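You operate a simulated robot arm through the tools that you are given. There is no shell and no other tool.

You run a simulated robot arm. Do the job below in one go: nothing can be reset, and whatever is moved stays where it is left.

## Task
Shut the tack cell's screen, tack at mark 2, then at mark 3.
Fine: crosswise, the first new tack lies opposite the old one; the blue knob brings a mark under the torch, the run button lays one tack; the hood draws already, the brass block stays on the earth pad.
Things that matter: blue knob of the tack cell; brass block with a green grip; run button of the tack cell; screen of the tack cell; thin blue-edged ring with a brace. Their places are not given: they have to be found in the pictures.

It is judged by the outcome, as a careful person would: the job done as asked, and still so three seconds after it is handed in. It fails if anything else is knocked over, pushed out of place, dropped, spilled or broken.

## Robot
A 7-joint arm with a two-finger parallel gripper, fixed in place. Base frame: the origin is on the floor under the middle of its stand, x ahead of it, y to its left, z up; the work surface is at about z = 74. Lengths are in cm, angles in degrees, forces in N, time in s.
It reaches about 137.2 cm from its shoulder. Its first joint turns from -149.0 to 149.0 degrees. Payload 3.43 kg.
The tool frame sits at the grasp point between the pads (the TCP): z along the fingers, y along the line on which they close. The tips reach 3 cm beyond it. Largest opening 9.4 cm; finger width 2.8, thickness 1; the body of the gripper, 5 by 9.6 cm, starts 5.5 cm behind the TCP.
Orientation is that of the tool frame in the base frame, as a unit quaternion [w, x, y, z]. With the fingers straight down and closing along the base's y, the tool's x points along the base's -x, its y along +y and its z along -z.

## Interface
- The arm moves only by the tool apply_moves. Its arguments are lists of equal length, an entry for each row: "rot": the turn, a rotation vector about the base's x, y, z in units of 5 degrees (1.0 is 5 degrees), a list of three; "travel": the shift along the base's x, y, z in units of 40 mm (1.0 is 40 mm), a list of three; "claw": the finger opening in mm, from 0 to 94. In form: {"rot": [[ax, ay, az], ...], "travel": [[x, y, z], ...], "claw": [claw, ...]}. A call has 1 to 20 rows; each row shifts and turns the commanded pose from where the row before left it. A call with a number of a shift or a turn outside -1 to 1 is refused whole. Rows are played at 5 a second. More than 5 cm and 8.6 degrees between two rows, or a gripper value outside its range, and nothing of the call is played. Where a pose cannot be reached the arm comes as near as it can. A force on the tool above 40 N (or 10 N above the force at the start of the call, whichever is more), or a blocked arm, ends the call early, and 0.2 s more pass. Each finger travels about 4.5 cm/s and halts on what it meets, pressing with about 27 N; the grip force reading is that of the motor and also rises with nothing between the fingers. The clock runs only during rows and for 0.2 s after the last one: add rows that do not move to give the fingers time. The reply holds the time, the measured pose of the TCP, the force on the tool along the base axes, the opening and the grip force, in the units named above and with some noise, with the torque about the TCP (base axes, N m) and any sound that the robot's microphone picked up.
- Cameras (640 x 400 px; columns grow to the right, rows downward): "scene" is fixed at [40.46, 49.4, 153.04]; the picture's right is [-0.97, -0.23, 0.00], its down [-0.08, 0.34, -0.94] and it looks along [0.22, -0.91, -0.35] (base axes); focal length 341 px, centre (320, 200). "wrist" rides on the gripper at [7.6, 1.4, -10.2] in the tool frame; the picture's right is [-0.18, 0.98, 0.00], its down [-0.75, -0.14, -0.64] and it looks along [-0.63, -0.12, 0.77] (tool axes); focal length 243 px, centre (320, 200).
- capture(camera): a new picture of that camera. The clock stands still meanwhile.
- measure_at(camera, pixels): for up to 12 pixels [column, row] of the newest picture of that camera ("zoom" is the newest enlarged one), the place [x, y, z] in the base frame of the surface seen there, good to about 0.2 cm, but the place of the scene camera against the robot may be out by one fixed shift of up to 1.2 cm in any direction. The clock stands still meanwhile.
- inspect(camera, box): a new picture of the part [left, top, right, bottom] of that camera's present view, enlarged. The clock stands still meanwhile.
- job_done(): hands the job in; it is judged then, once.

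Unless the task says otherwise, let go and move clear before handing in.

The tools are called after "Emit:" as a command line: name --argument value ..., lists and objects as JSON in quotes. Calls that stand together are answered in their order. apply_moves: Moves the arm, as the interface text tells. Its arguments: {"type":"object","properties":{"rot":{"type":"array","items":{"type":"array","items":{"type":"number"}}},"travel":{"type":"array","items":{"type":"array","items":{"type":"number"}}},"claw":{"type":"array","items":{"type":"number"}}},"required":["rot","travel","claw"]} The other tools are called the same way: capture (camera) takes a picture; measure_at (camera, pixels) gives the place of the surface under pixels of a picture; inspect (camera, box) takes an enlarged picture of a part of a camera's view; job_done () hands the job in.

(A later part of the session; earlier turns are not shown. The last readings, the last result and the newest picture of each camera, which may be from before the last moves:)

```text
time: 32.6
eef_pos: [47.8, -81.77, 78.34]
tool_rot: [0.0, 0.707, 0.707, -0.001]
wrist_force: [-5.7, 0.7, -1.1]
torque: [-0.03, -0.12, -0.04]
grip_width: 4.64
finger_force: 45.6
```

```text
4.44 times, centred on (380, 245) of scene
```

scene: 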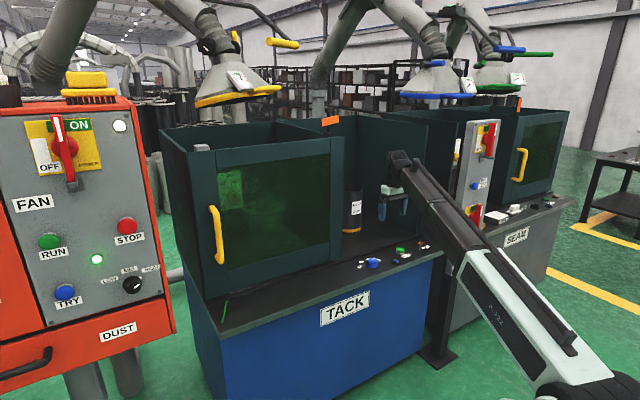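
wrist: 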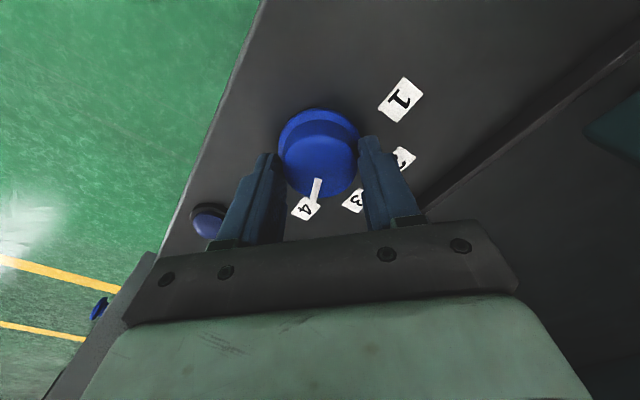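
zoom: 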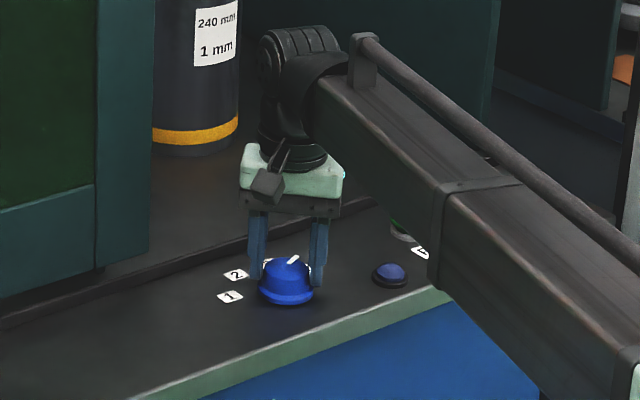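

The grip closed on the knob at 4.64 cm with little side force. I'll turn it +90° (counter-clockwise from above), from 4 through 3 to 2.

Emit:
apply_moves --rot '[[0, 0, 0.6], [0, 0, 1], [0, 0, 1], [0, 0, 1], [0, 0, 1], [0, 0, 1], [0, 0, 1], [0, 0, 1], [0, 0, 1], [0, 0, 0.4], [0, 0, 0]]' --travel '[[0, 0, 0], [0, 0, 0], [0, 0, 0], [0, 0, 0], [0, 0, 0], [0, 0, 0], [0, 0, 0], [0, 0, 0], [0, 0, 0], [0, 0, 0], [0, 0, 0]]' --claw '[34, 34, 34, 34, 34, 34, 34, 34, 34, 34, 34]'

Emit:
inspect --camera "wrist" --box '[220, 70, 430, 240]'

Emit:
inspect --camera "scene" --box '[320, 200, 440, 290]'

```text
time: 35.0
eef_pos: [47.91, -81.85, 78.38]
tool_rot: [-0.002, 0.382, 0.924, -0.001]
wrist_force: [-17.4, -13.8, 2.2]
torque: [0.6, 0.47, 0.05]
grip_width: 4.64
finger_force: 44.7
```

```text
2.35 times, centred on (325, 155) of wrist
```

zoom: 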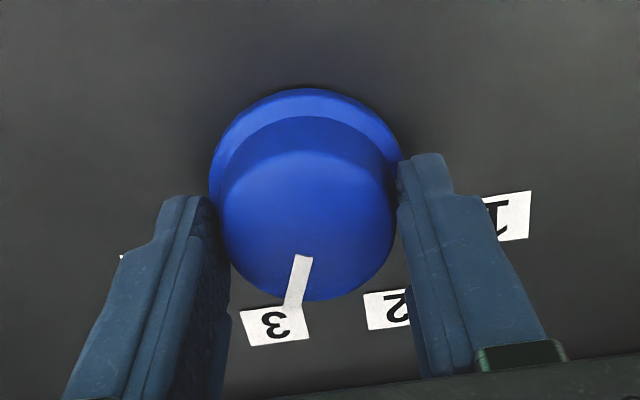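

```text
4.44 times, centred on (380, 245) of scene
```

zoom: 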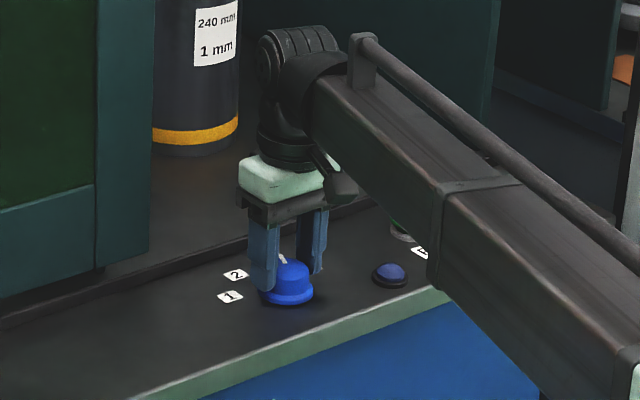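

The tick followed exactly to 3 with no slip, and there's about 22 N of side force toward (-,-), so the knob sits slightly off my TCP. I'll nudge the hand about 0.2 cm that way to relieve it before going on.

Emit:
apply_moves --rot '[[0, 0, 0], [0, 0, 0], [0, 0, 0]]' --travel '[[-0.02, -0.02, 0], [-0.02, -0.016, 0], [0, 0, 0]]' --claw '[34, 34, 34]'

```text
time: 35.8
eef_pos: [47.8, -81.83, 78.25]
tool_rot: [0.0, 0.382, 0.924, 0.0]
wrist_force: [-6.3, 0.2, 9.4]
torque: [0.04, 1.49, -0.01]
grip_width: 4.6
finger_force: 44.4
```

The side force dropped to about 6 N. I'll finish the turn with another +45° to bring the tick to 2.

Emit:
apply_moves --rot '[[0, 0, 0.6], [0, 0, 1], [0, 0, 1], [0, 0, 1], [0, 0, 1], [0, 0, 1], [0, 0, 1], [0, 0, 1], [0, 0, 1], [0, 0, 0.4], [0, 0, 0]]' --travel '[[0, 0, 0], [0, 0, 0], [0, 0, 0], [0, 0, 0], [0, 0, 0], [0, 0, 0], [0, 0, 0], [0, 0, 0], [0, 0, 0], [0, 0, 0], [0, 0, 0]]' --claw '[34, 34, 34, 34, 34, 34, 34, 34, 34, 34, 34]'

Emit:
inspect --camera "wrist" --box '[220, 70, 430, 240]'

Emit:
inspect --camera "scene" --box '[320, 200, 440, 290]'

```text
time: 38.2
eef_pos: [47.83, -81.74, 78.29]
tool_rot: [0.0, -0.001, 1.0, 0.0]
wrist_force: [-0.4, 15.5, 13.8]
torque: [0.16, -0.76, 0.01]
grip_width: 4.62
finger_force: 44.9
```

```text
2.35 times, centred on (325, 155) of wrist
```

zoom: 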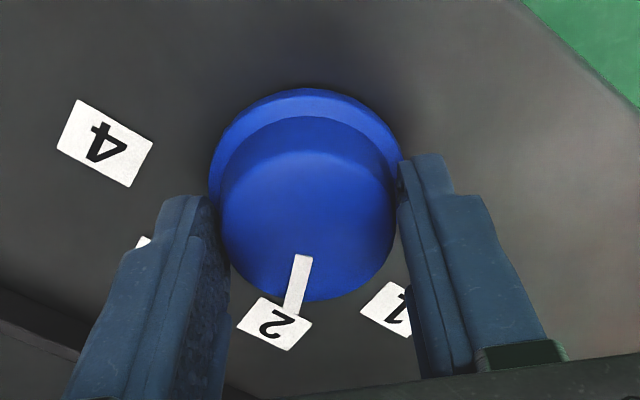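

```text
4.44 times, centred on (380, 245) of scene
```

zoom: 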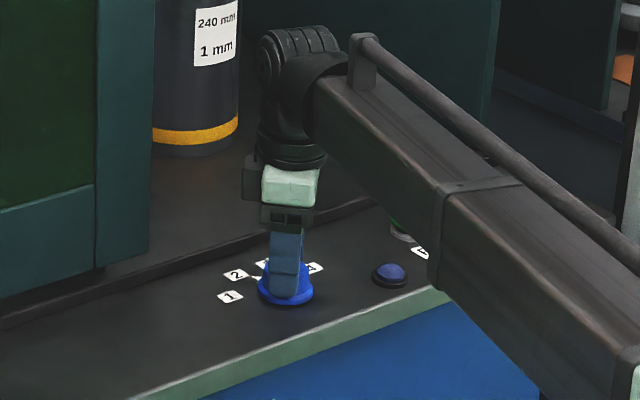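

The tick now points at 2. I'll open, lift clear of the knob, and check the knob and the spare can beside my path.

Emit:
apply_moves --rot '[[0, 0, 0], [0, 0, 0], [0, 0, 0], [0, 0, 0], [0, 0, 0], [0, 0, 0], [0, 0, 0], [0, 0, 0], [0, 0, 0], [0, 0, 0]]' --travel '[[0, 0, 0], [0, 0, 0], [0, 0, 0], [0, 0, 0], [0, 0, 0.2], [0, 0, 0.4], [0, 0, 0.6], [0, 0, 0.8], [0, 0, 0.8], [0, 0, 0]]' --claw '[50, 60, 72, 80, 80, 80, 80, 80, 80, 80]'

Emit:
capture --camera "wrist"

Emit:
capture --camera "scene"

```text
time: 40.4
eef_pos: [47.68, -81.98, 89.5]
tool_rot: [0.0, 0.0, 1.0, 0.001]
wrist_force: [0.4, 0.2, 0.5]
torque: [-0.03, 0.01, -0.01]
grip_width: 7.99
finger_force: 0.0
```

```text
taken
```

wrist: 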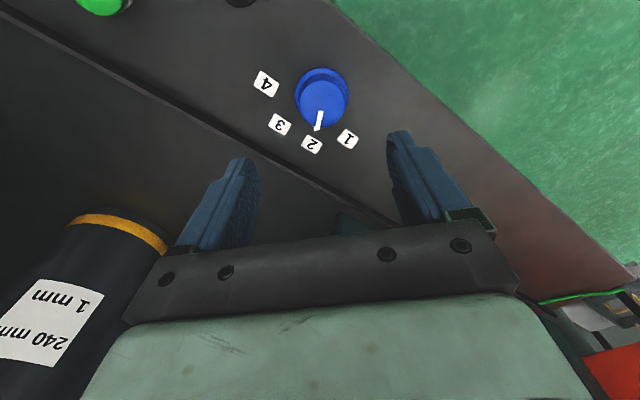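

```text
taken
```

scene: 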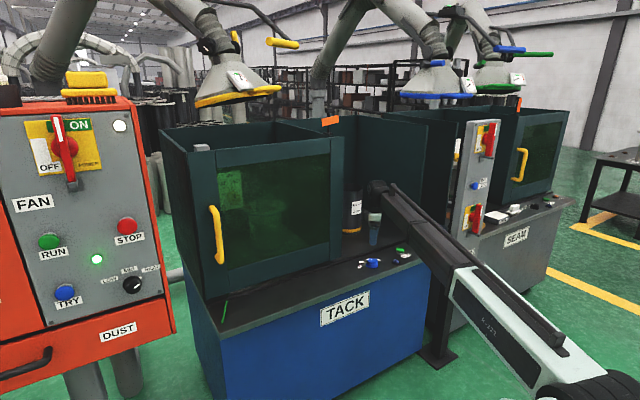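

The knob tick rests at 2 after release. I'll measure the can beside the path, the RUN button at wrist (100,5), and look through the screen at the turntable.

Emit:
measure_at --camera "wrist" --pixels '[[120, 230], [60, 300], [165, 250], [100, 5], [115, 4], [85, 3], [318, 125], [320, 100]]'

Emit:
measure_at --camera "scene" --pixels '[[352, 212], [352, 192], [345, 230], [358, 225], [400, 249], [333, 225]]'

Emit:
inspect --camera "scene" --box '[180, 130, 350, 290]'

```text
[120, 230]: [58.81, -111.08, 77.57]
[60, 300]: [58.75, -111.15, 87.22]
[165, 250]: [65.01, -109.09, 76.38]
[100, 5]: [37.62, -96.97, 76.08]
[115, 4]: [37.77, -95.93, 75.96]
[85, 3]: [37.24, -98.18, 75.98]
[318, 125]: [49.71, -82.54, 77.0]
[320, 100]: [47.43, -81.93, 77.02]
```

```text
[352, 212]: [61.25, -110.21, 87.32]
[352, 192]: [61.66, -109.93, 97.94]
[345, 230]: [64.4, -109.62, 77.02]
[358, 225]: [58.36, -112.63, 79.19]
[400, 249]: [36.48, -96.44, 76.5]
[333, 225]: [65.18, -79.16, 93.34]
```

```text
2.50 times, centred on (265, 210) of scene
```

zoom: 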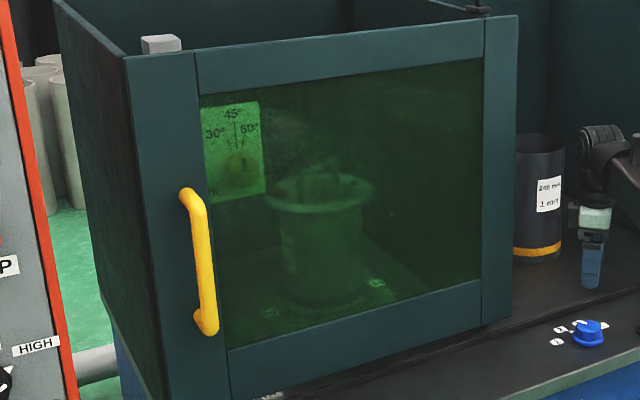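

The can at about (60,-111) is well clear of the path, and RUN's cap is centred at about (36.15,-96.7), z=76. I'll move above it with the fingers closed.

Emit:
apply_moves --rot '[[0, 0, 0], [0, 0, 0], [0, 0, 0], [0, 0, 0], [0, 0, 0], [0, 0, 0], [0, 0, 0], [0, 0, 0], [0, 0, 0], [0, 0, 0]]' --travel '[[-0.36, -0.461, 0], [-0.36, -0.461, 0], [-0.36, -0.461, 0], [-0.36, -0.461, 0], [-0.36, -0.461, 0], [-0.36, -0.461, 0], [-0.36, -0.461, 0], [-0.36, -0.461, 0], [0, 0, 0], [0, 0, 0]]' --claw '[60, 40, 20, 0, 0, 0, 0, 0, 0, 0]'

Emit:
capture --camera "wrist"

Emit:
inspect --camera "scene" --box '[340, 180, 460, 280]'

```text
time: 42.6
eef_pos: [36.28, -96.69, 89.65]
tool_rot: [0.0, 0.0, 1.0, -0.001]
wrist_force: [-0.1, 0.1, 1.3]
torque: [0.02, -0.03, 0.0]
grip_width: 0.0
finger_force: 27.5
```

```text
taken
```

wrist: 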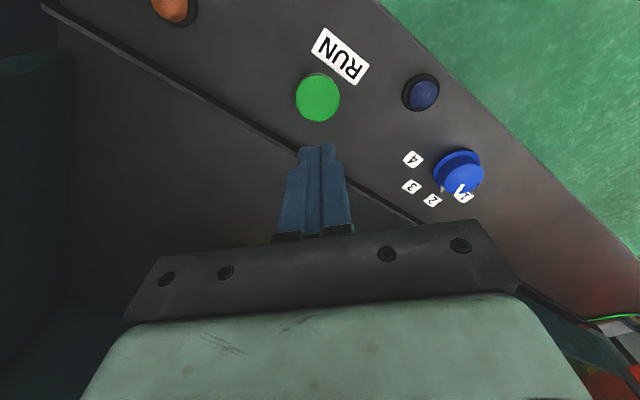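

```text
4.00 times, centred on (400, 230) of scene
```

zoom: 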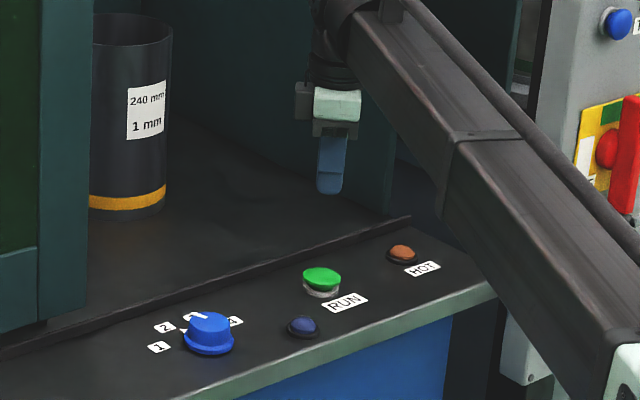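

The green cap is at wrist (318,98), nearly straight below. I'll zoom on the knob and measure the cap before pressing.

Emit:
inspect --camera "wrist" --box '[390, 130, 510, 220]'

Emit:
measure_at --camera "wrist" --pixels '[[318, 98], [318, 77], [318, 119], [298, 98], [338, 98], [424, 93]]'

Emit:
inspect --camera "scene" --box '[350, 245, 400, 280]'

```text
4.44 times, centred on (450, 175) of wrist
```

zoom: 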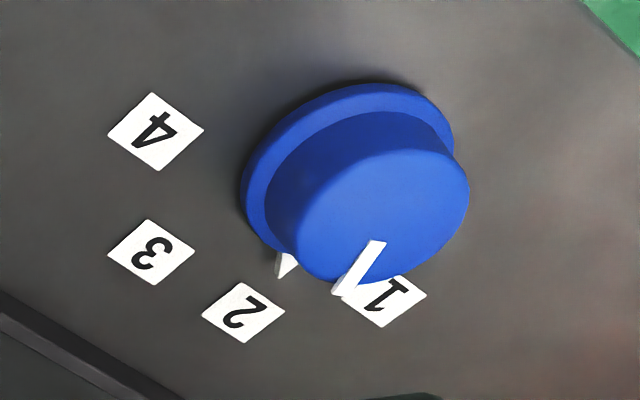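

```text
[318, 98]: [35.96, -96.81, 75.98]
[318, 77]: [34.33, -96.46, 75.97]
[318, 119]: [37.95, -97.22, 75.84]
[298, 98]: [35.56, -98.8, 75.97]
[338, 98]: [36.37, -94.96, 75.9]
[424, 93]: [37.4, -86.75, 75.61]
```

```text
11.43 times, centred on (375, 262) of scene
```

zoom: 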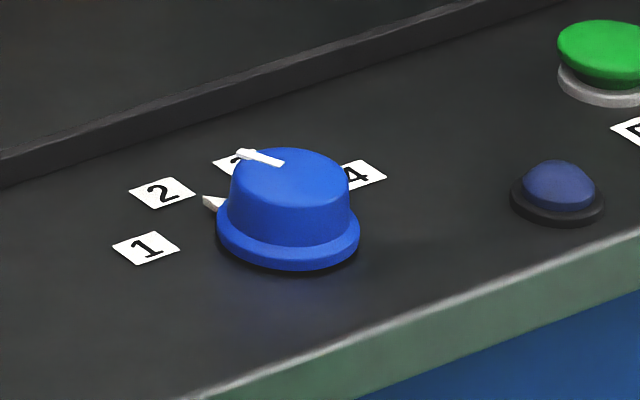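

The knob's pointer is on 2, the screen is shut, and my TCP is within 0.2 cm of the cap centre (36.1,-96.85). I'll descend to just above the cap first.

Emit:
apply_moves --rot '[[0, 0, 0], [0, 0, 0], [0, 0, 0], [0, 0, 0], [0, 0, 0], [0, 0, 0], [0, 0, 0], [0, 0, 0], [0, 0, 0], [0, 0, 0]]' --travel '[[-0.02, -0.02, -0.32], [0, 0, -0.32], [0, 0, -0.32], [0, 0, -0.32], [0, 0, -0.32], [0, 0, -0.32], [0, 0, -0.32], [0, 0, -0.2], [0, 0, -0.1], [0, 0, 0]]' --claw '[0, 0, 0, 0, 0, 0, 0, 0, 0, 0]'

Emit:
inspect --camera "scene" --box '[350, 200, 450, 280]'

```text
time: 44.8
eef_pos: [36.23, -96.78, 79.31]
tool_rot: [0.0, 0.0, 1.0, 0.0]
wrist_force: [0.6, -0.2, 0.0]
torque: [-0.01, 0.0, 0.0]
grip_width: 0.0
finger_force: 26.8
```

```text
5.00 times, centred on (400, 240) of scene
```

zoom: 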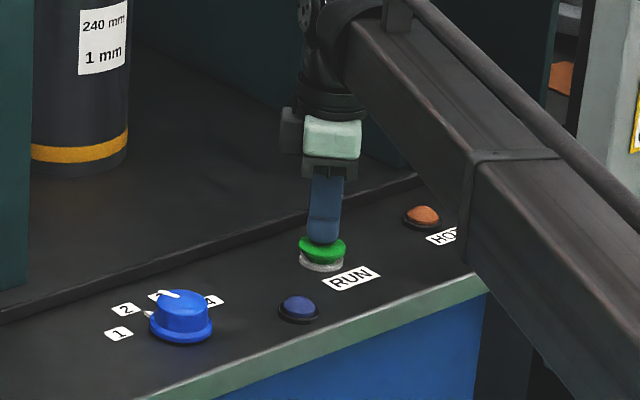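

The closed fingertips hang just above the green cap with no force. I'll press it about 0.9 cm once and come back up.

Emit:
apply_moves --rot '[[0, 0, 0], [0, 0, 0], [0, 0, 0], [0, 0, 0], [0, 0, 0]]' --travel '[[0, 0, -0.06], [0, 0, -0.05], [0, 0, -0.05], [0, 0, -0.05], [0, 0, 0]]' --claw '[0, 0, 0, 0, 0]'

Emit:
inspect --camera "scene" --box '[350, 200, 450, 280]'

Emit:
inspect --camera "scene" --box '[180, 130, 350, 290]'

```text
time: 46.0
eef_pos: [36.35, -96.72, 78.59]
tool_rot: [0.0, -0.001, 1.0, 0.0]
wrist_force: [-1.0, 1.3, 2.7]
torque: [0.02, 0.06, 0.0]
grip_width: 0.0
finger_force: 27.2
heard: click
```

```text
5.00 times, centred on (400, 240) of scene
```

zoom: 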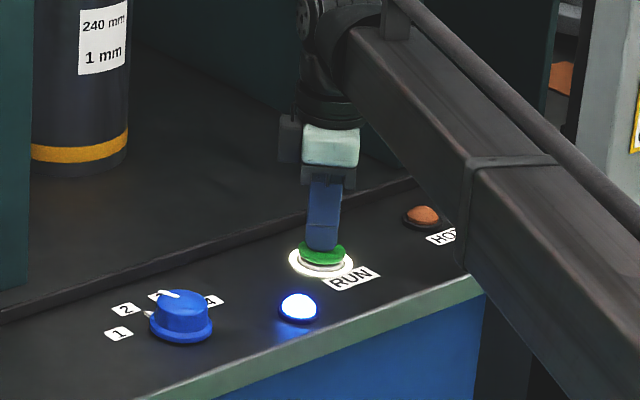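

```text
2.50 times, centred on (265, 210) of scene
```

zoom: 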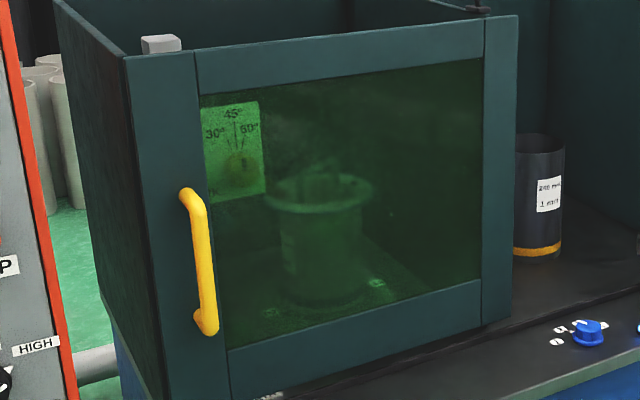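

A click was heard, and RUN's ring and the blue lamp lit up, so the tack is under way. I'll lift off the button and wait, watching the lamps.

Emit:
apply_moves --rot '[[0, 0, 0], [0, 0, 0], [0, 0, 0], [0, 0, 0], [0, 0, 0], [0, 0, 0]]' --travel '[[0, 0, 0.15], [0, 0, 0.3], [0, 0, 0.5], [0, 0, 0], [0, 0, 0], [0, 0, 0]]' --claw '[0, 0, 0, 0, 0, 0]'

Emit:
inspect --camera "scene" --box '[350, 200, 450, 280]'

Emit:
inspect --camera "scene" --box '[180, 130, 350, 290]'

```text
time: 47.4
eef_pos: [36.35, -96.81, 82.39]
tool_rot: [0.0, 0.0, 1.0, 0.0]
wrist_force: [-0.4, 0.3, 0.4]
torque: [0.01, 0.01, 0.05]
grip_width: 0.0
finger_force: 26.9
```

```text
5.00 times, centred on (400, 240) of scene
```

zoom: 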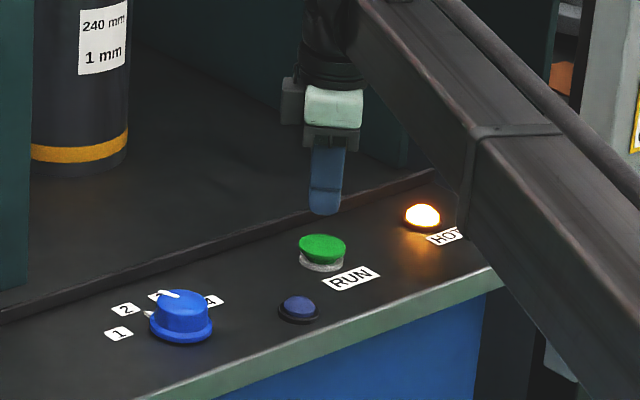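

```text
2.50 times, centred on (265, 210) of scene
```

zoom: 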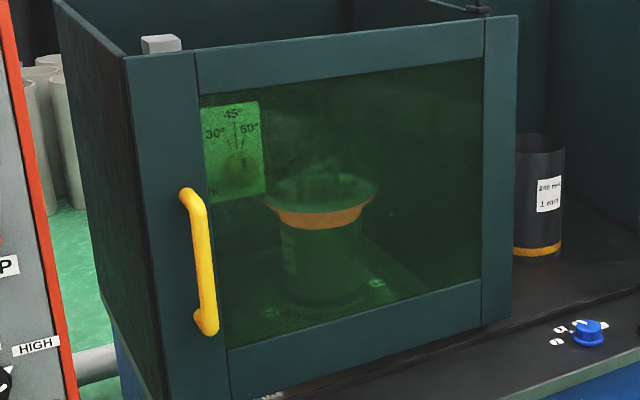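

The blue lamp is off again, the HOT lamp is lit, and the ring edge glows: the first tack is laid. I'll look closer through the screen, and move back over the knob while it cools.

Emit:
inspect --camera "scene" --box '[235, 180, 315, 250]'

Emit:
apply_moves --rot '[[0, 0, 0], [0, 0, 0], [0, 0, 0], [0, 0, 0], [0, 0, 0], [0, 0, 0], [0, 0, 0], [0, 0, 0], [0, 0, 0], [0, 0, 0], [0, 0, 0], [0, 0, 0]]' --travel '[[0, 0, 0.5], [0, 0, 0.6], [0, 0, 0.6], [0.36, 0.47, 0], [0.36, 0.47, 0], [0.36, 0.47, 0], [0.36, 0.47, 0], [0.36, 0.47, 0], [0.36, 0.47, 0], [0.36, 0.47, 0], [0.36, 0.47, 0], [0, 0, 0]]' --claw '[0, 0, 0, 20, 40, 60, 80, 90, 94, 94, 94, 94]'

Emit:
capture --camera "wrist"

Emit:
capture --camera "scene"

Emit:
inspect --camera "scene" --box '[235, 180, 315, 250]'

```text
5.71 times, centred on (275, 215) of scene
```

zoom: 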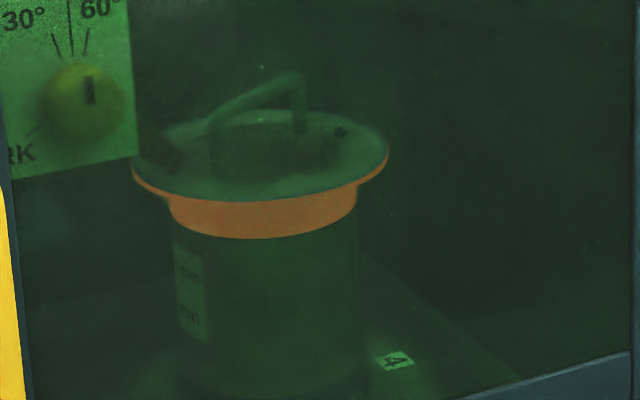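

```text
time: 50.0
eef_pos: [47.69, -81.48, 89.23]
tool_rot: [0.001, 0.0, 1.0, 0.0]
wrist_force: [-0.8, 0.5, -0.5]
torque: [-0.02, 0.03, 0.0]
grip_width: 9.42
finger_force: 0.1
```

```text
taken
```

wrist: 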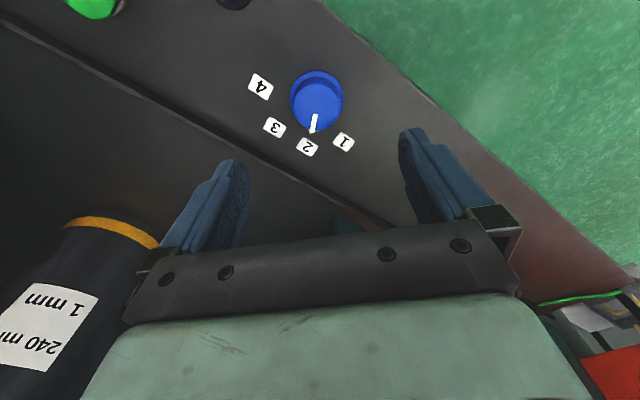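

```text
taken
```

scene: 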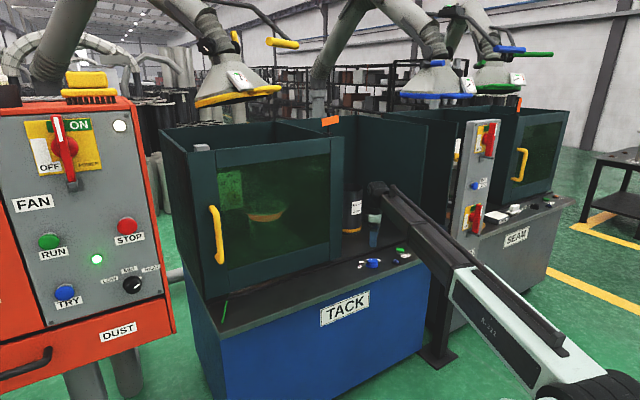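

```text
5.71 times, centred on (275, 215) of scene
```

zoom: 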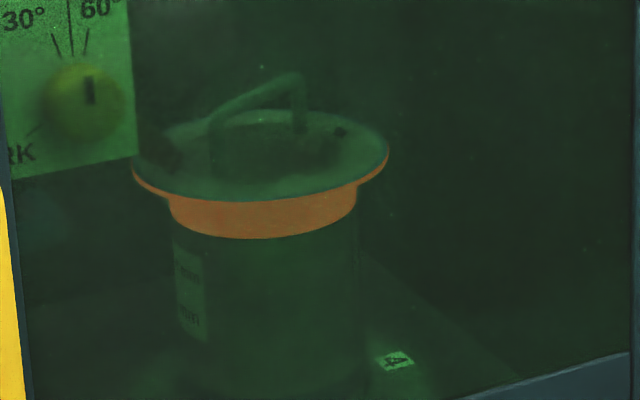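

The tack went down with mark 4 now on the far side, and the ring is still glowing; the gripper is back over the knob. I'll check the HOT lamp and wait a little before turning.

Emit:
apply_moves --rot '[[0, 0, 0], [0, 0, 0], [0, 0, 0], [0, 0, 0], [0, 0, 0], [0, 0, 0], [0, 0, 0], [0, 0, 0], [0, 0, 0], [0, 0, 0], [0, 0, 0], [0, 0, 0], [0, 0, 0], [0, 0, 0], [0, 0, 0]]' --travel '[[0, 0, 0], [0, 0, 0], [0, 0, 0], [0, 0, 0], [0, 0, 0], [0, 0, 0], [0, 0, 0], [0, 0, 0], [0, 0, 0], [0, 0, 0], [0, 0, 0], [0, 0, 0], [0, 0, 0], [0, 0, 0], [0, 0, 0]]' --claw '[94, 94, 94, 94, 94, 94, 94, 94, 94, 94, 94, 94, 94, 94, 94]'

Emit:
inspect --camera "scene" --box '[340, 210, 440, 280]'

Emit:
inspect --camera "scene" --box '[235, 180, 315, 250]'

```text
time: 53.2
eef_pos: [47.57, -81.42, 89.23]
tool_rot: [0.0, 0.0, 1.0, 0.0]
wrist_force: [0.0, -0.6, 0.3]
torque: [-0.01, 0.01, 0.01]
grip_width: 9.37
finger_force: 0.0
```

```text
5.71 times, centred on (390, 245) of scene
```

zoom: 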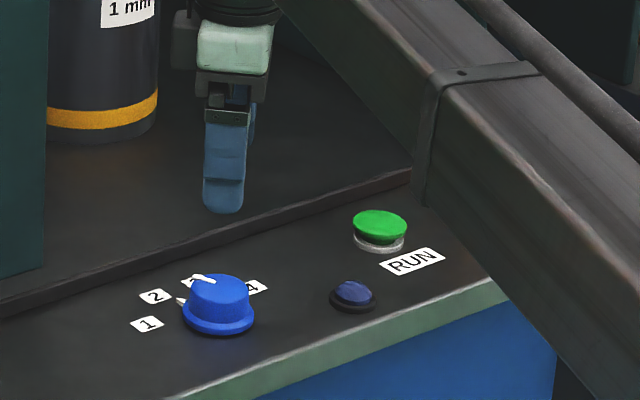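

```text
5.71 times, centred on (275, 215) of scene
```

zoom: 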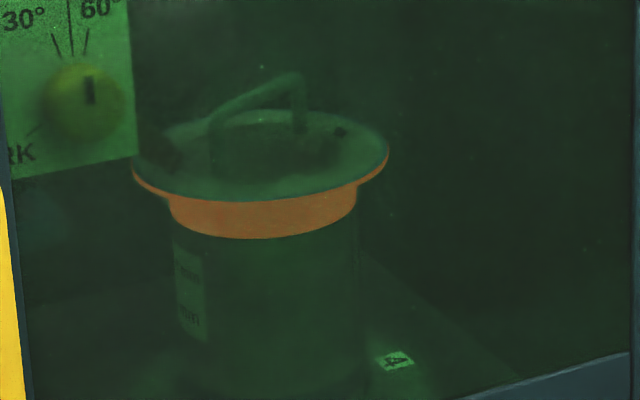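

The arm hides the HOT lamp from the scene camera; the turntable and knob are still at 2. I'll zoom on the knob from the wrist to centre for the next grip.

Emit:
inspect --camera "wrist" --box '[256, 60, 384, 140]'

Emit:
measure_at --camera "zoom" --pixels '[[300, 230], [185, 230], [410, 230], [300, 120], [300, 335], [250, 200], [350, 260]]'

```text
5.00 times, centred on (320, 100) of wrist
```

zoom: 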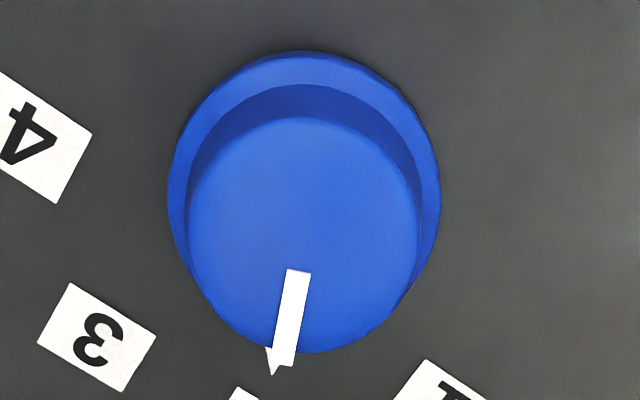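

```text
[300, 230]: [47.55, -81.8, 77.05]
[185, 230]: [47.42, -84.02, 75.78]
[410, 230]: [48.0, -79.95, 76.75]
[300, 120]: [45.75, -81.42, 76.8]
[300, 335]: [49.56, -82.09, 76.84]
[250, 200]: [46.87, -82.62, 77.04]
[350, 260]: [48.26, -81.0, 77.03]
```

The knob's top centre is about 0.3 cm toward -y of my TCP. I'll correct that, descend and grip again.

Emit:
apply_moves --rot '[[0, 0, 0], [0, 0, 0], [0, 0, 0], [0, 0, 0], [0, 0, 0], [0, 0, 0], [0, 0, 0], [0, 0, 0], [0, 0, 0], [0, 0, 0], [0, 0, 0], [0, 0, 0], [0, 0, 0], [0, 0, 0], [0, 0, 0], [0, 0, 0], [0, 0, 0], [0, 0, 0]]' --travel '[[0.02, -0.035, -0.35], [0, -0.035, -0.35], [0, 0, -0.35], [0, 0, -0.35], [0, 0, -0.35], [0, 0, -0.35], [0, 0, -0.35], [0, 0, -0.2], [0, 0, -0.09], [0, 0, 0], [0, 0, 0], [0, 0, 0], [0, 0, 0], [0, 0, 0], [0, 0, 0], [0, 0, 0], [0, 0, 0], [0, 0, 0]]' --claw '[94, 94, 94, 94, 94, 94, 94, 94, 94, 94, 84, 74, 64, 56, 50, 44, 38, 34]'

Emit:
inspect --camera "wrist" --box '[220, 70, 430, 240]'

```text
time: 57.0
eef_pos: [47.82, -81.81, 78.17]
tool_rot: [0.0, 0.0, 1.0, 0.001]
wrist_force: [-1.0, 16.5, -2.6]
torque: [0.05, -0.14, -0.01]
grip_width: 4.66
finger_force: 45.2
```

```text
2.35 times, centred on (325, 155) of wrist
```

zoom: 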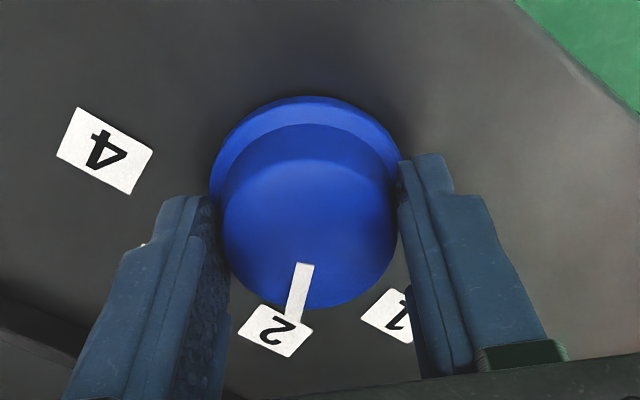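

The knob is gripped at 4.66 cm with about 16 N of side push toward +y, so I'll shift about 0.12 cm that way and turn -45° from 2 to 3.

Emit:
apply_moves --rot '[[0, 0, 0], [0, 0, -0.6], [0, 0, -1], [0, 0, -1], [0, 0, -1], [0, 0, -1], [0, 0, -1], [0, 0, -1], [0, 0, -1], [0, 0, -1], [0, 0, -0.4], [0, 0, 0], [0, 0, 0]]' --travel '[[0, 0.03, 0], [0, 0, 0], [0, 0, 0], [0, 0, 0], [0, 0, 0], [0, 0, 0], [0, 0, 0], [0, 0, 0], [0, 0, 0], [0, 0, 0], [0, 0, 0], [0, 0, 0], [0, 0, 0]]' --claw '[34, 34, 34, 34, 34, 34, 34, 34, 34, 34, 34, 34, 34]'

Emit:
inspect --camera "wrist" --box '[220, 70, 430, 240]'

Emit:
inspect --camera "scene" --box '[340, 210, 440, 280]'

```text
time: 59.8
eef_pos: [47.68, -81.63, 78.1]
tool_rot: [-0.002, 0.383, 0.924, 0.0]
wrist_force: [-9.1, 18.7, -5.1]
torque: [-0.14, -0.11, -0.04]
grip_width: 4.61
finger_force: 45.4
```

```text
2.35 times, centred on (325, 155) of wrist
```

zoom: 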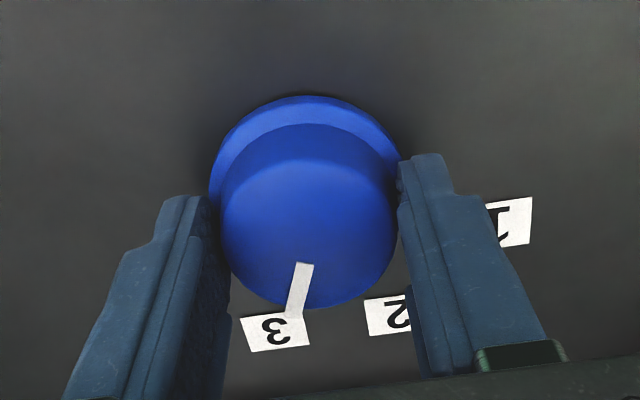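

```text
5.71 times, centred on (390, 245) of scene
```

zoom: 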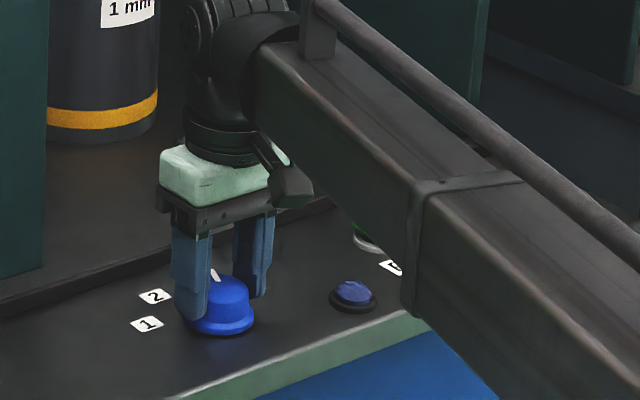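

The tick now points at 3. I'll open, lift clear and check it stays there.

Emit:
apply_moves --rot '[[0, 0, 0], [0, 0, 0], [0, 0, 0], [0, 0, 0], [0, 0, 0], [0, 0, 0], [0, 0, 0], [0, 0, 0], [0, 0, 0], [0, 0, 0]]' --travel '[[-0.025, 0.025, 0], [0, 0, 0], [0, 0, 0], [0, 0, 0], [0, 0, 0.2], [0, 0, 0.4], [0, 0, 0.6], [0, 0, 0.8], [0, 0, 0.8], [0, 0, 0]]' --claw '[40, 54, 68, 80, 80, 80, 80, 80, 80, 80]'

Emit:
capture --camera "wrist"

Emit:
inspect --camera "scene" --box '[340, 210, 440, 280]'

Emit:
inspect --camera "scene" --box '[180, 130, 350, 290]'

```text
time: 62.0
eef_pos: [47.78, -81.88, 89.31]
tool_rot: [0.0, 0.382, 0.924, -0.001]
wrist_force: [0.0, -0.2, -1.0]
torque: [0.0, 0.01, -0.02]
grip_width: 8.02
finger_force: 0.1
```

```text
taken
```

wrist: 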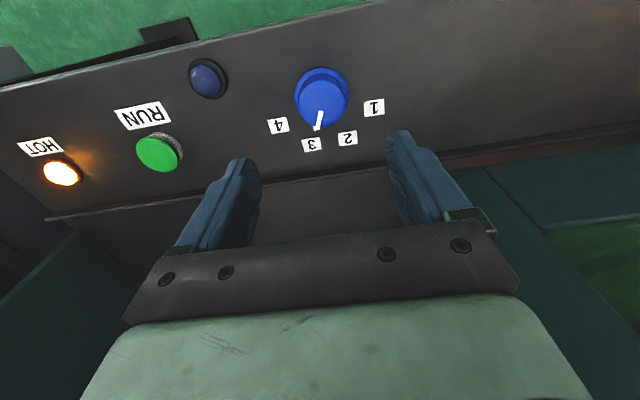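

```text
5.71 times, centred on (390, 245) of scene
```

zoom: 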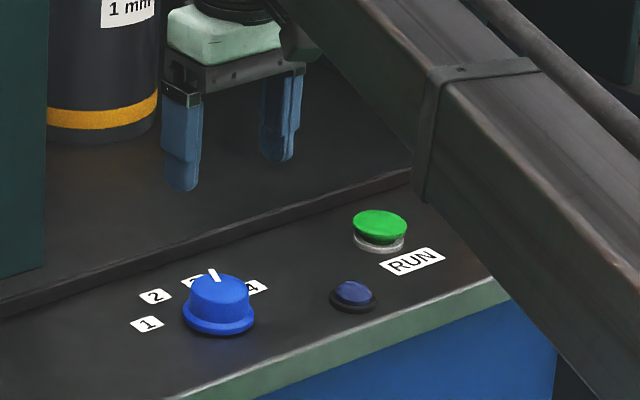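

```text
2.50 times, centred on (265, 210) of scene
```

zoom: 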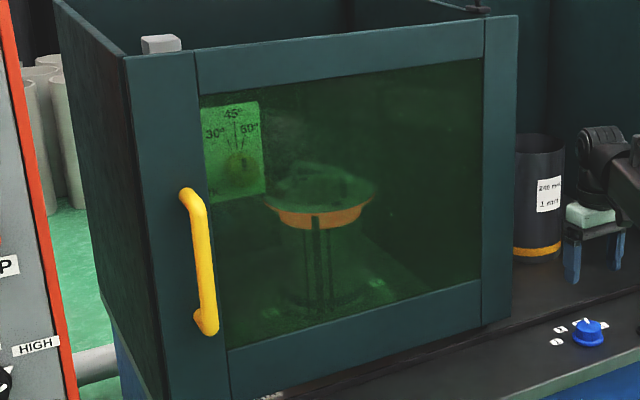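

The pointer rests at 3 and the HOT lamp (wrist 62,173) is still lit. I'll move over RUN with closed fingers and give it some seconds to see whether HOT goes out.

Emit:
apply_moves --rot '[[0, 0, 0], [0, 0, 0], [0, 0, 0], [0, 0, 0], [0, 0, 0], [0, 0, 0], [0, 0, 0], [0, 0, 0], [0, 0, 0], [0, 0, 0], [0, 0, 0], [0, 0, 0], [0, 0, 0], [0, 0, 0], [0, 0, 0], [0, 0, 0], [0, 0, 0], [0, 0, 0], [0, 0, 0], [0, 0, 0]]' --travel '[[-0.3625, -0.469, 0], [-0.3625, -0.469, 0], [-0.3625, -0.469, 0], [-0.3625, -0.469, 0], [-0.3625, -0.469, 0], [-0.3625, -0.469, 0], [-0.3625, -0.469, 0], [-0.3625, -0.469, 0], [0, 0, 0], [0, 0, 0], [0, 0, 0], [0, 0, 0], [0, 0, 0], [0, 0, 0], [0, 0, 0], [0, 0, 0], [0, 0, 0], [0, 0, 0], [0, 0, 0], [0, 0, 0]]' --claw '[60, 40, 20, 0, 0, 0, 0, 0, 0, 0, 0, 0, 0, 0, 0, 0, 0, 0, 0, 0]'

Emit:
capture --camera "wrist"

Emit:
inspect --camera "scene" --box '[340, 210, 440, 280]'

Emit:
inspect --camera "scene" --box '[235, 180, 315, 280]'

```text
time: 66.2
eef_pos: [36.14, -96.6, 89.16]
tool_rot: [0.0, 0.383, 0.924, -0.001]
wrist_force: [-0.2, -0.5, -0.2]
torque: [-0.01, -0.01, 0.0]
grip_width: 0.0
finger_force: 26.6
```

```text
taken
```

wrist: 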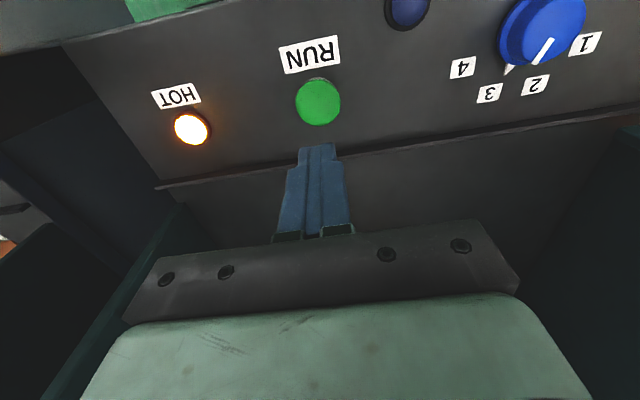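

```text
5.71 times, centred on (390, 245) of scene
```

zoom: 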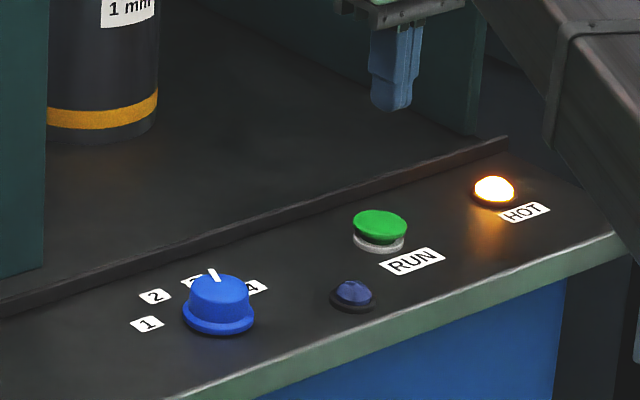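

```text
4.00 times, centred on (275, 230) of scene
```

zoom: 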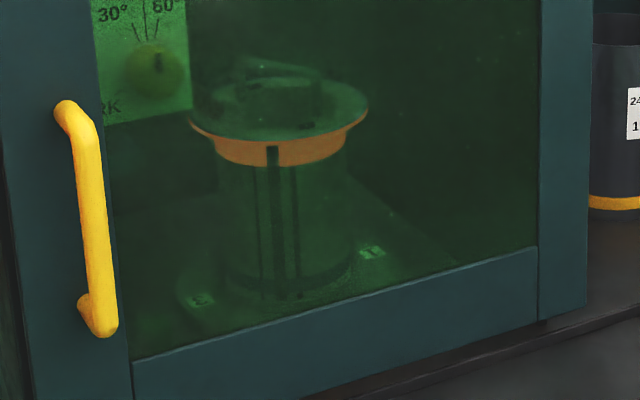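

The pointer is at 3 and I'm over RUN (318,102), but HOT is still lit at wrist (190,128). Waiting costs nothing, so I'll hold still for a while and look again.

Emit:
apply_moves --rot '[[0, 0, 0], [0, 0, 0], [0, 0, 0], [0, 0, 0], [0, 0, 0], [0, 0, 0], [0, 0, 0], [0, 0, 0], [0, 0, 0], [0, 0, 0], [0, 0, 0], [0, 0, 0], [0, 0, 0], [0, 0, 0], [0, 0, 0], [0, 0, 0], [0, 0, 0], [0, 0, 0], [0, 0, 0], [0, 0, 0]]' --travel '[[0, 0, 0], [0, 0, 0], [0, 0, 0], [0, 0, 0], [0, 0, 0], [0, 0, 0], [0, 0, 0], [0, 0, 0], [0, 0, 0], [0, 0, 0], [0, 0, 0], [0, 0, 0], [0, 0, 0], [0, 0, 0], [0, 0, 0], [0, 0, 0], [0, 0, 0], [0, 0, 0], [0, 0, 0], [0, 0, 0]]' --claw '[0, 0, 0, 0, 0, 0, 0, 0, 0, 0, 0, 0, 0, 0, 0, 0, 0, 0, 0, 0]'

Emit:
apply_moves --rot '[[0, 0, 0], [0, 0, 0], [0, 0, 0], [0, 0, 0], [0, 0, 0], [0, 0, 0], [0, 0, 0], [0, 0, 0], [0, 0, 0], [0, 0, 0], [0, 0, 0], [0, 0, 0], [0, 0, 0], [0, 0, 0], [0, 0, 0], [0, 0, 0], [0, 0, 0], [0, 0, 0], [0, 0, 0], [0, 0, 0]]' --travel '[[0, 0, 0], [0, 0, 0], [0, 0, 0], [0, 0, 0], [0, 0, 0], [0, 0, 0], [0, 0, 0], [0, 0, 0], [0, 0, 0], [0, 0, 0], [0, 0, 0], [0, 0, 0], [0, 0, 0], [0, 0, 0], [0, 0, 0], [0, 0, 0], [0, 0, 0], [0, 0, 0], [0, 0, 0], [0, 0, 0]]' --claw '[0, 0, 0, 0, 0, 0, 0, 0, 0, 0, 0, 0, 0, 0, 0, 0, 0, 0, 0, 0]'

Emit:
apply_moves --rot '[[0, 0, 0], [0, 0, 0], [0, 0, 0], [0, 0, 0], [0, 0, 0], [0, 0, 0], [0, 0, 0], [0, 0, 0], [0, 0, 0], [0, 0, 0], [0, 0, 0], [0, 0, 0], [0, 0, 0], [0, 0, 0], [0, 0, 0], [0, 0, 0], [0, 0, 0], [0, 0, 0], [0, 0, 0], [0, 0, 0]]' --travel '[[0, 0, 0], [0, 0, 0], [0, 0, 0], [0, 0, 0], [0, 0, 0], [0, 0, 0], [0, 0, 0], [0, 0, 0], [0, 0, 0], [0, 0, 0], [0, 0, 0], [0, 0, 0], [0, 0, 0], [0, 0, 0], [0, 0, 0], [0, 0, 0], [0, 0, 0], [0, 0, 0], [0, 0, 0], [0, 0, 0]]' --claw '[0, 0, 0, 0, 0, 0, 0, 0, 0, 0, 0, 0, 0, 0, 0, 0, 0, 0, 0, 0]'

Emit:
capture --camera "wrist"

Emit:
inspect --camera "scene" --box '[235, 180, 315, 280]'

```text
time: 70.4
eef_pos: [36.1, -96.64, 89.18]
tool_rot: [0.0, 0.382, 0.924, 0.001]
wrist_force: [-0.6, 0.1, 0.8]
torque: [0.0, 0.02, -0.02]
grip_width: 0.0
finger_force: 27.3
```

```text
time: 74.6
eef_pos: [36.15, -96.63, 89.21]
tool_rot: [0.0, 0.383, 0.924, 0.0]
wrist_force: [-0.4, -0.7, -0.4]
torque: [-0.02, 0.03, -0.03]
grip_width: 0.0
finger_force: 27.0
```

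```text
time: 78.8
eef_pos: [36.11, -96.57, 89.23]
tool_rot: [0.0, 0.382, 0.924, 0.0]
wrist_force: [-0.8, 0.3, 0.5]
torque: [-0.02, 0.01, -0.01]
grip_width: 0.01
finger_force: 26.6
```

```text
taken
```

wrist: 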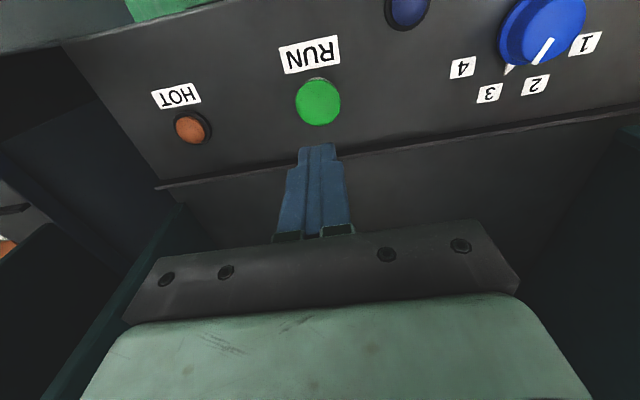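

```text
4.00 times, centred on (275, 230) of scene
```

zoom: 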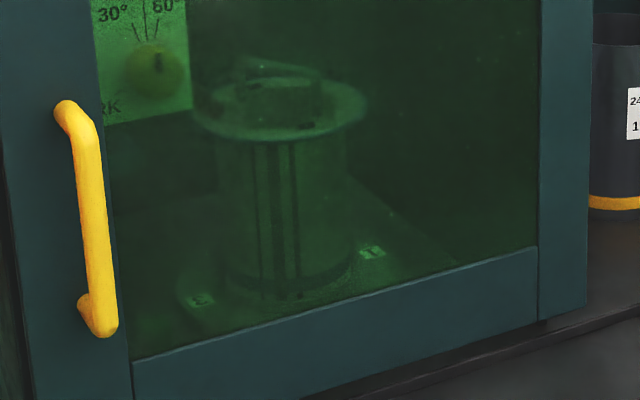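

HOT has gone out and the ring's glow is gone, so it has cooled. I'll descend to just above RUN again.

Emit:
apply_moves --rot '[[0, 0, 0], [0, 0, 0], [0, 0, 0], [0, 0, 0], [0, 0, 0], [0, 0, 0], [0, 0, 0], [0, 0, 0], [0, 0, 0], [0, 0, 0]]' --travel '[[0, -0.04, -0.32], [0, 0, -0.32], [0, 0, -0.32], [0, 0, -0.32], [0, 0, -0.32], [0, 0, -0.32], [0, 0, -0.27], [0, 0, -0.18], [0, 0, -0.1], [0, 0, 0]]' --claw '[0, 0, 0, 0, 0, 0, 0, 0, 0, 0]'

Emit:
inspect --camera "scene" --box '[350, 200, 450, 280]'

```text
time: 81.0
eef_pos: [36.17, -96.98, 79.55]
tool_rot: [-0.001, 0.382, 0.924, 0.0]
wrist_force: [0.2, 0.0, -0.1]
torque: [0.02, -0.02, 0.02]
grip_width: 0.02
finger_force: 26.9
```

```text
5.00 times, centred on (400, 240) of scene
```

zoom: 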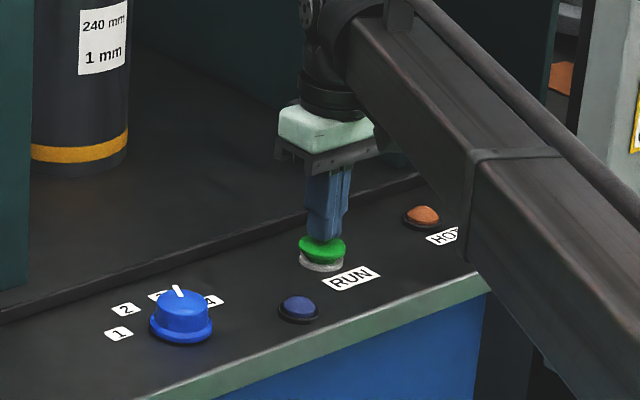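

The fingertips are just above the cap with no force, the pointer is at 3 and the screen is shut. I'll press RUN once.

Emit:
apply_moves --rot '[[0, 0, 0], [0, 0, 0], [0, 0, 0], [0, 0, 0], [0, 0, 0]]' --travel '[[0, 0, -0.07], [0, 0, -0.06], [0, 0, -0.05], [0, 0, -0.05], [0, 0, 0]]' --claw '[0, 0, 0, 0, 0]'

Emit:
inspect --camera "scene" --box '[350, 200, 450, 280]'

```text
time: 82.2
eef_pos: [36.17, -96.88, 78.47]
tool_rot: [0.001, 0.383, 0.924, 0.0]
wrist_force: [-1.0, -1.4, 2.2]
torque: [-0.02, 0.04, -0.01]
grip_width: 0.01
finger_force: 26.9
heard: click
```

```text
5.00 times, centred on (400, 240) of scene
```

zoom: 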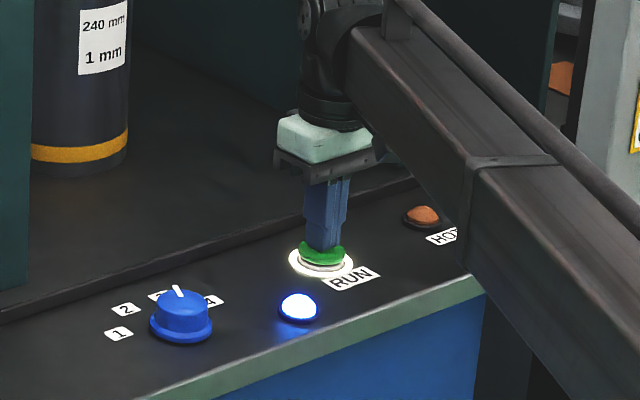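

A click was heard, and RUN's ring and the blue lamp lit again, so the second tack is being laid. I'll lift straight off the button and wait for it to finish.

Emit:
apply_moves --rot '[[0, 0, 0], [0, 0, 0], [0, 0, 0], [0, 0, 0], [0, 0, 0], [0, 0, 0], [0, 0, 0], [0, 0, 0], [0, 0, 0], [0, 0, 0], [0, 0, 0], [0, 0, 0]]' --travel '[[0, 0, 0.15], [0, 0, 0.3], [0, 0, 0.5], [0, 0, 0.6], [0, 0, 0.7], [0, 0, 0.7], [0, 0, 0], [0, 0, 0], [0, 0, 0], [0, 0, 0], [0, 0, 0], [0, 0, 0]]' --claw '[0, 0, 0, 0, 0, 0, 0, 0, 0, 0, 0, 0]'

Emit:
inspect --camera "scene" --box '[350, 200, 450, 280]'

Emit:
inspect --camera "scene" --box '[235, 180, 315, 280]'

Emit:
capture --camera "wrist"

```text
time: 84.8
eef_pos: [36.06, -96.91, 90.12]
tool_rot: [0.001, 0.382, 0.924, 0.001]
wrist_force: [-0.3, 0.2, 0.7]
torque: [-0.02, -0.01, -0.02]
grip_width: 0.0
finger_force: 27.2
```

```text
5.00 times, centred on (400, 240) of scene
```

zoom: 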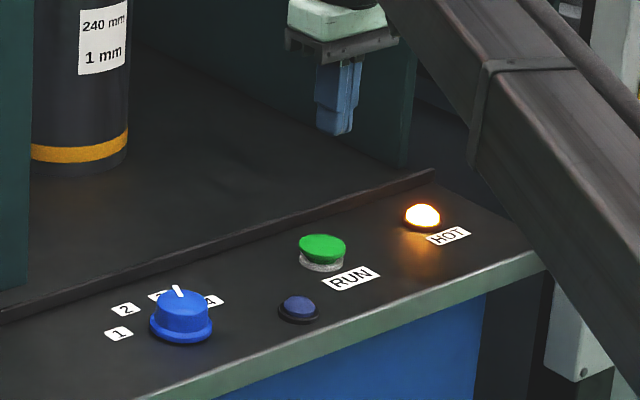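

```text
4.00 times, centred on (275, 230) of scene
```

zoom: 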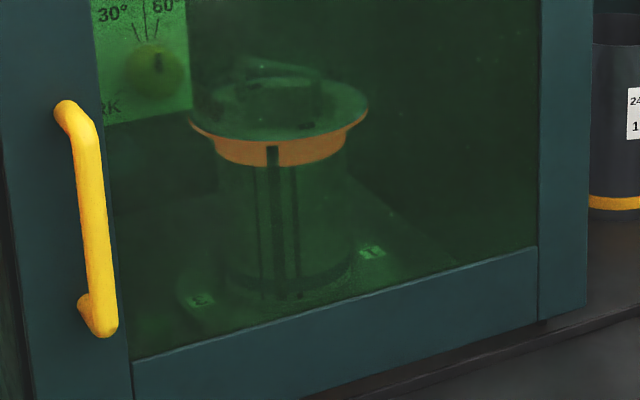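

```text
taken
```

wrist: 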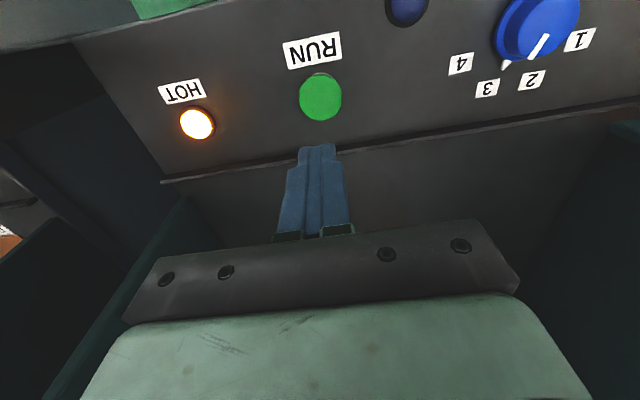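

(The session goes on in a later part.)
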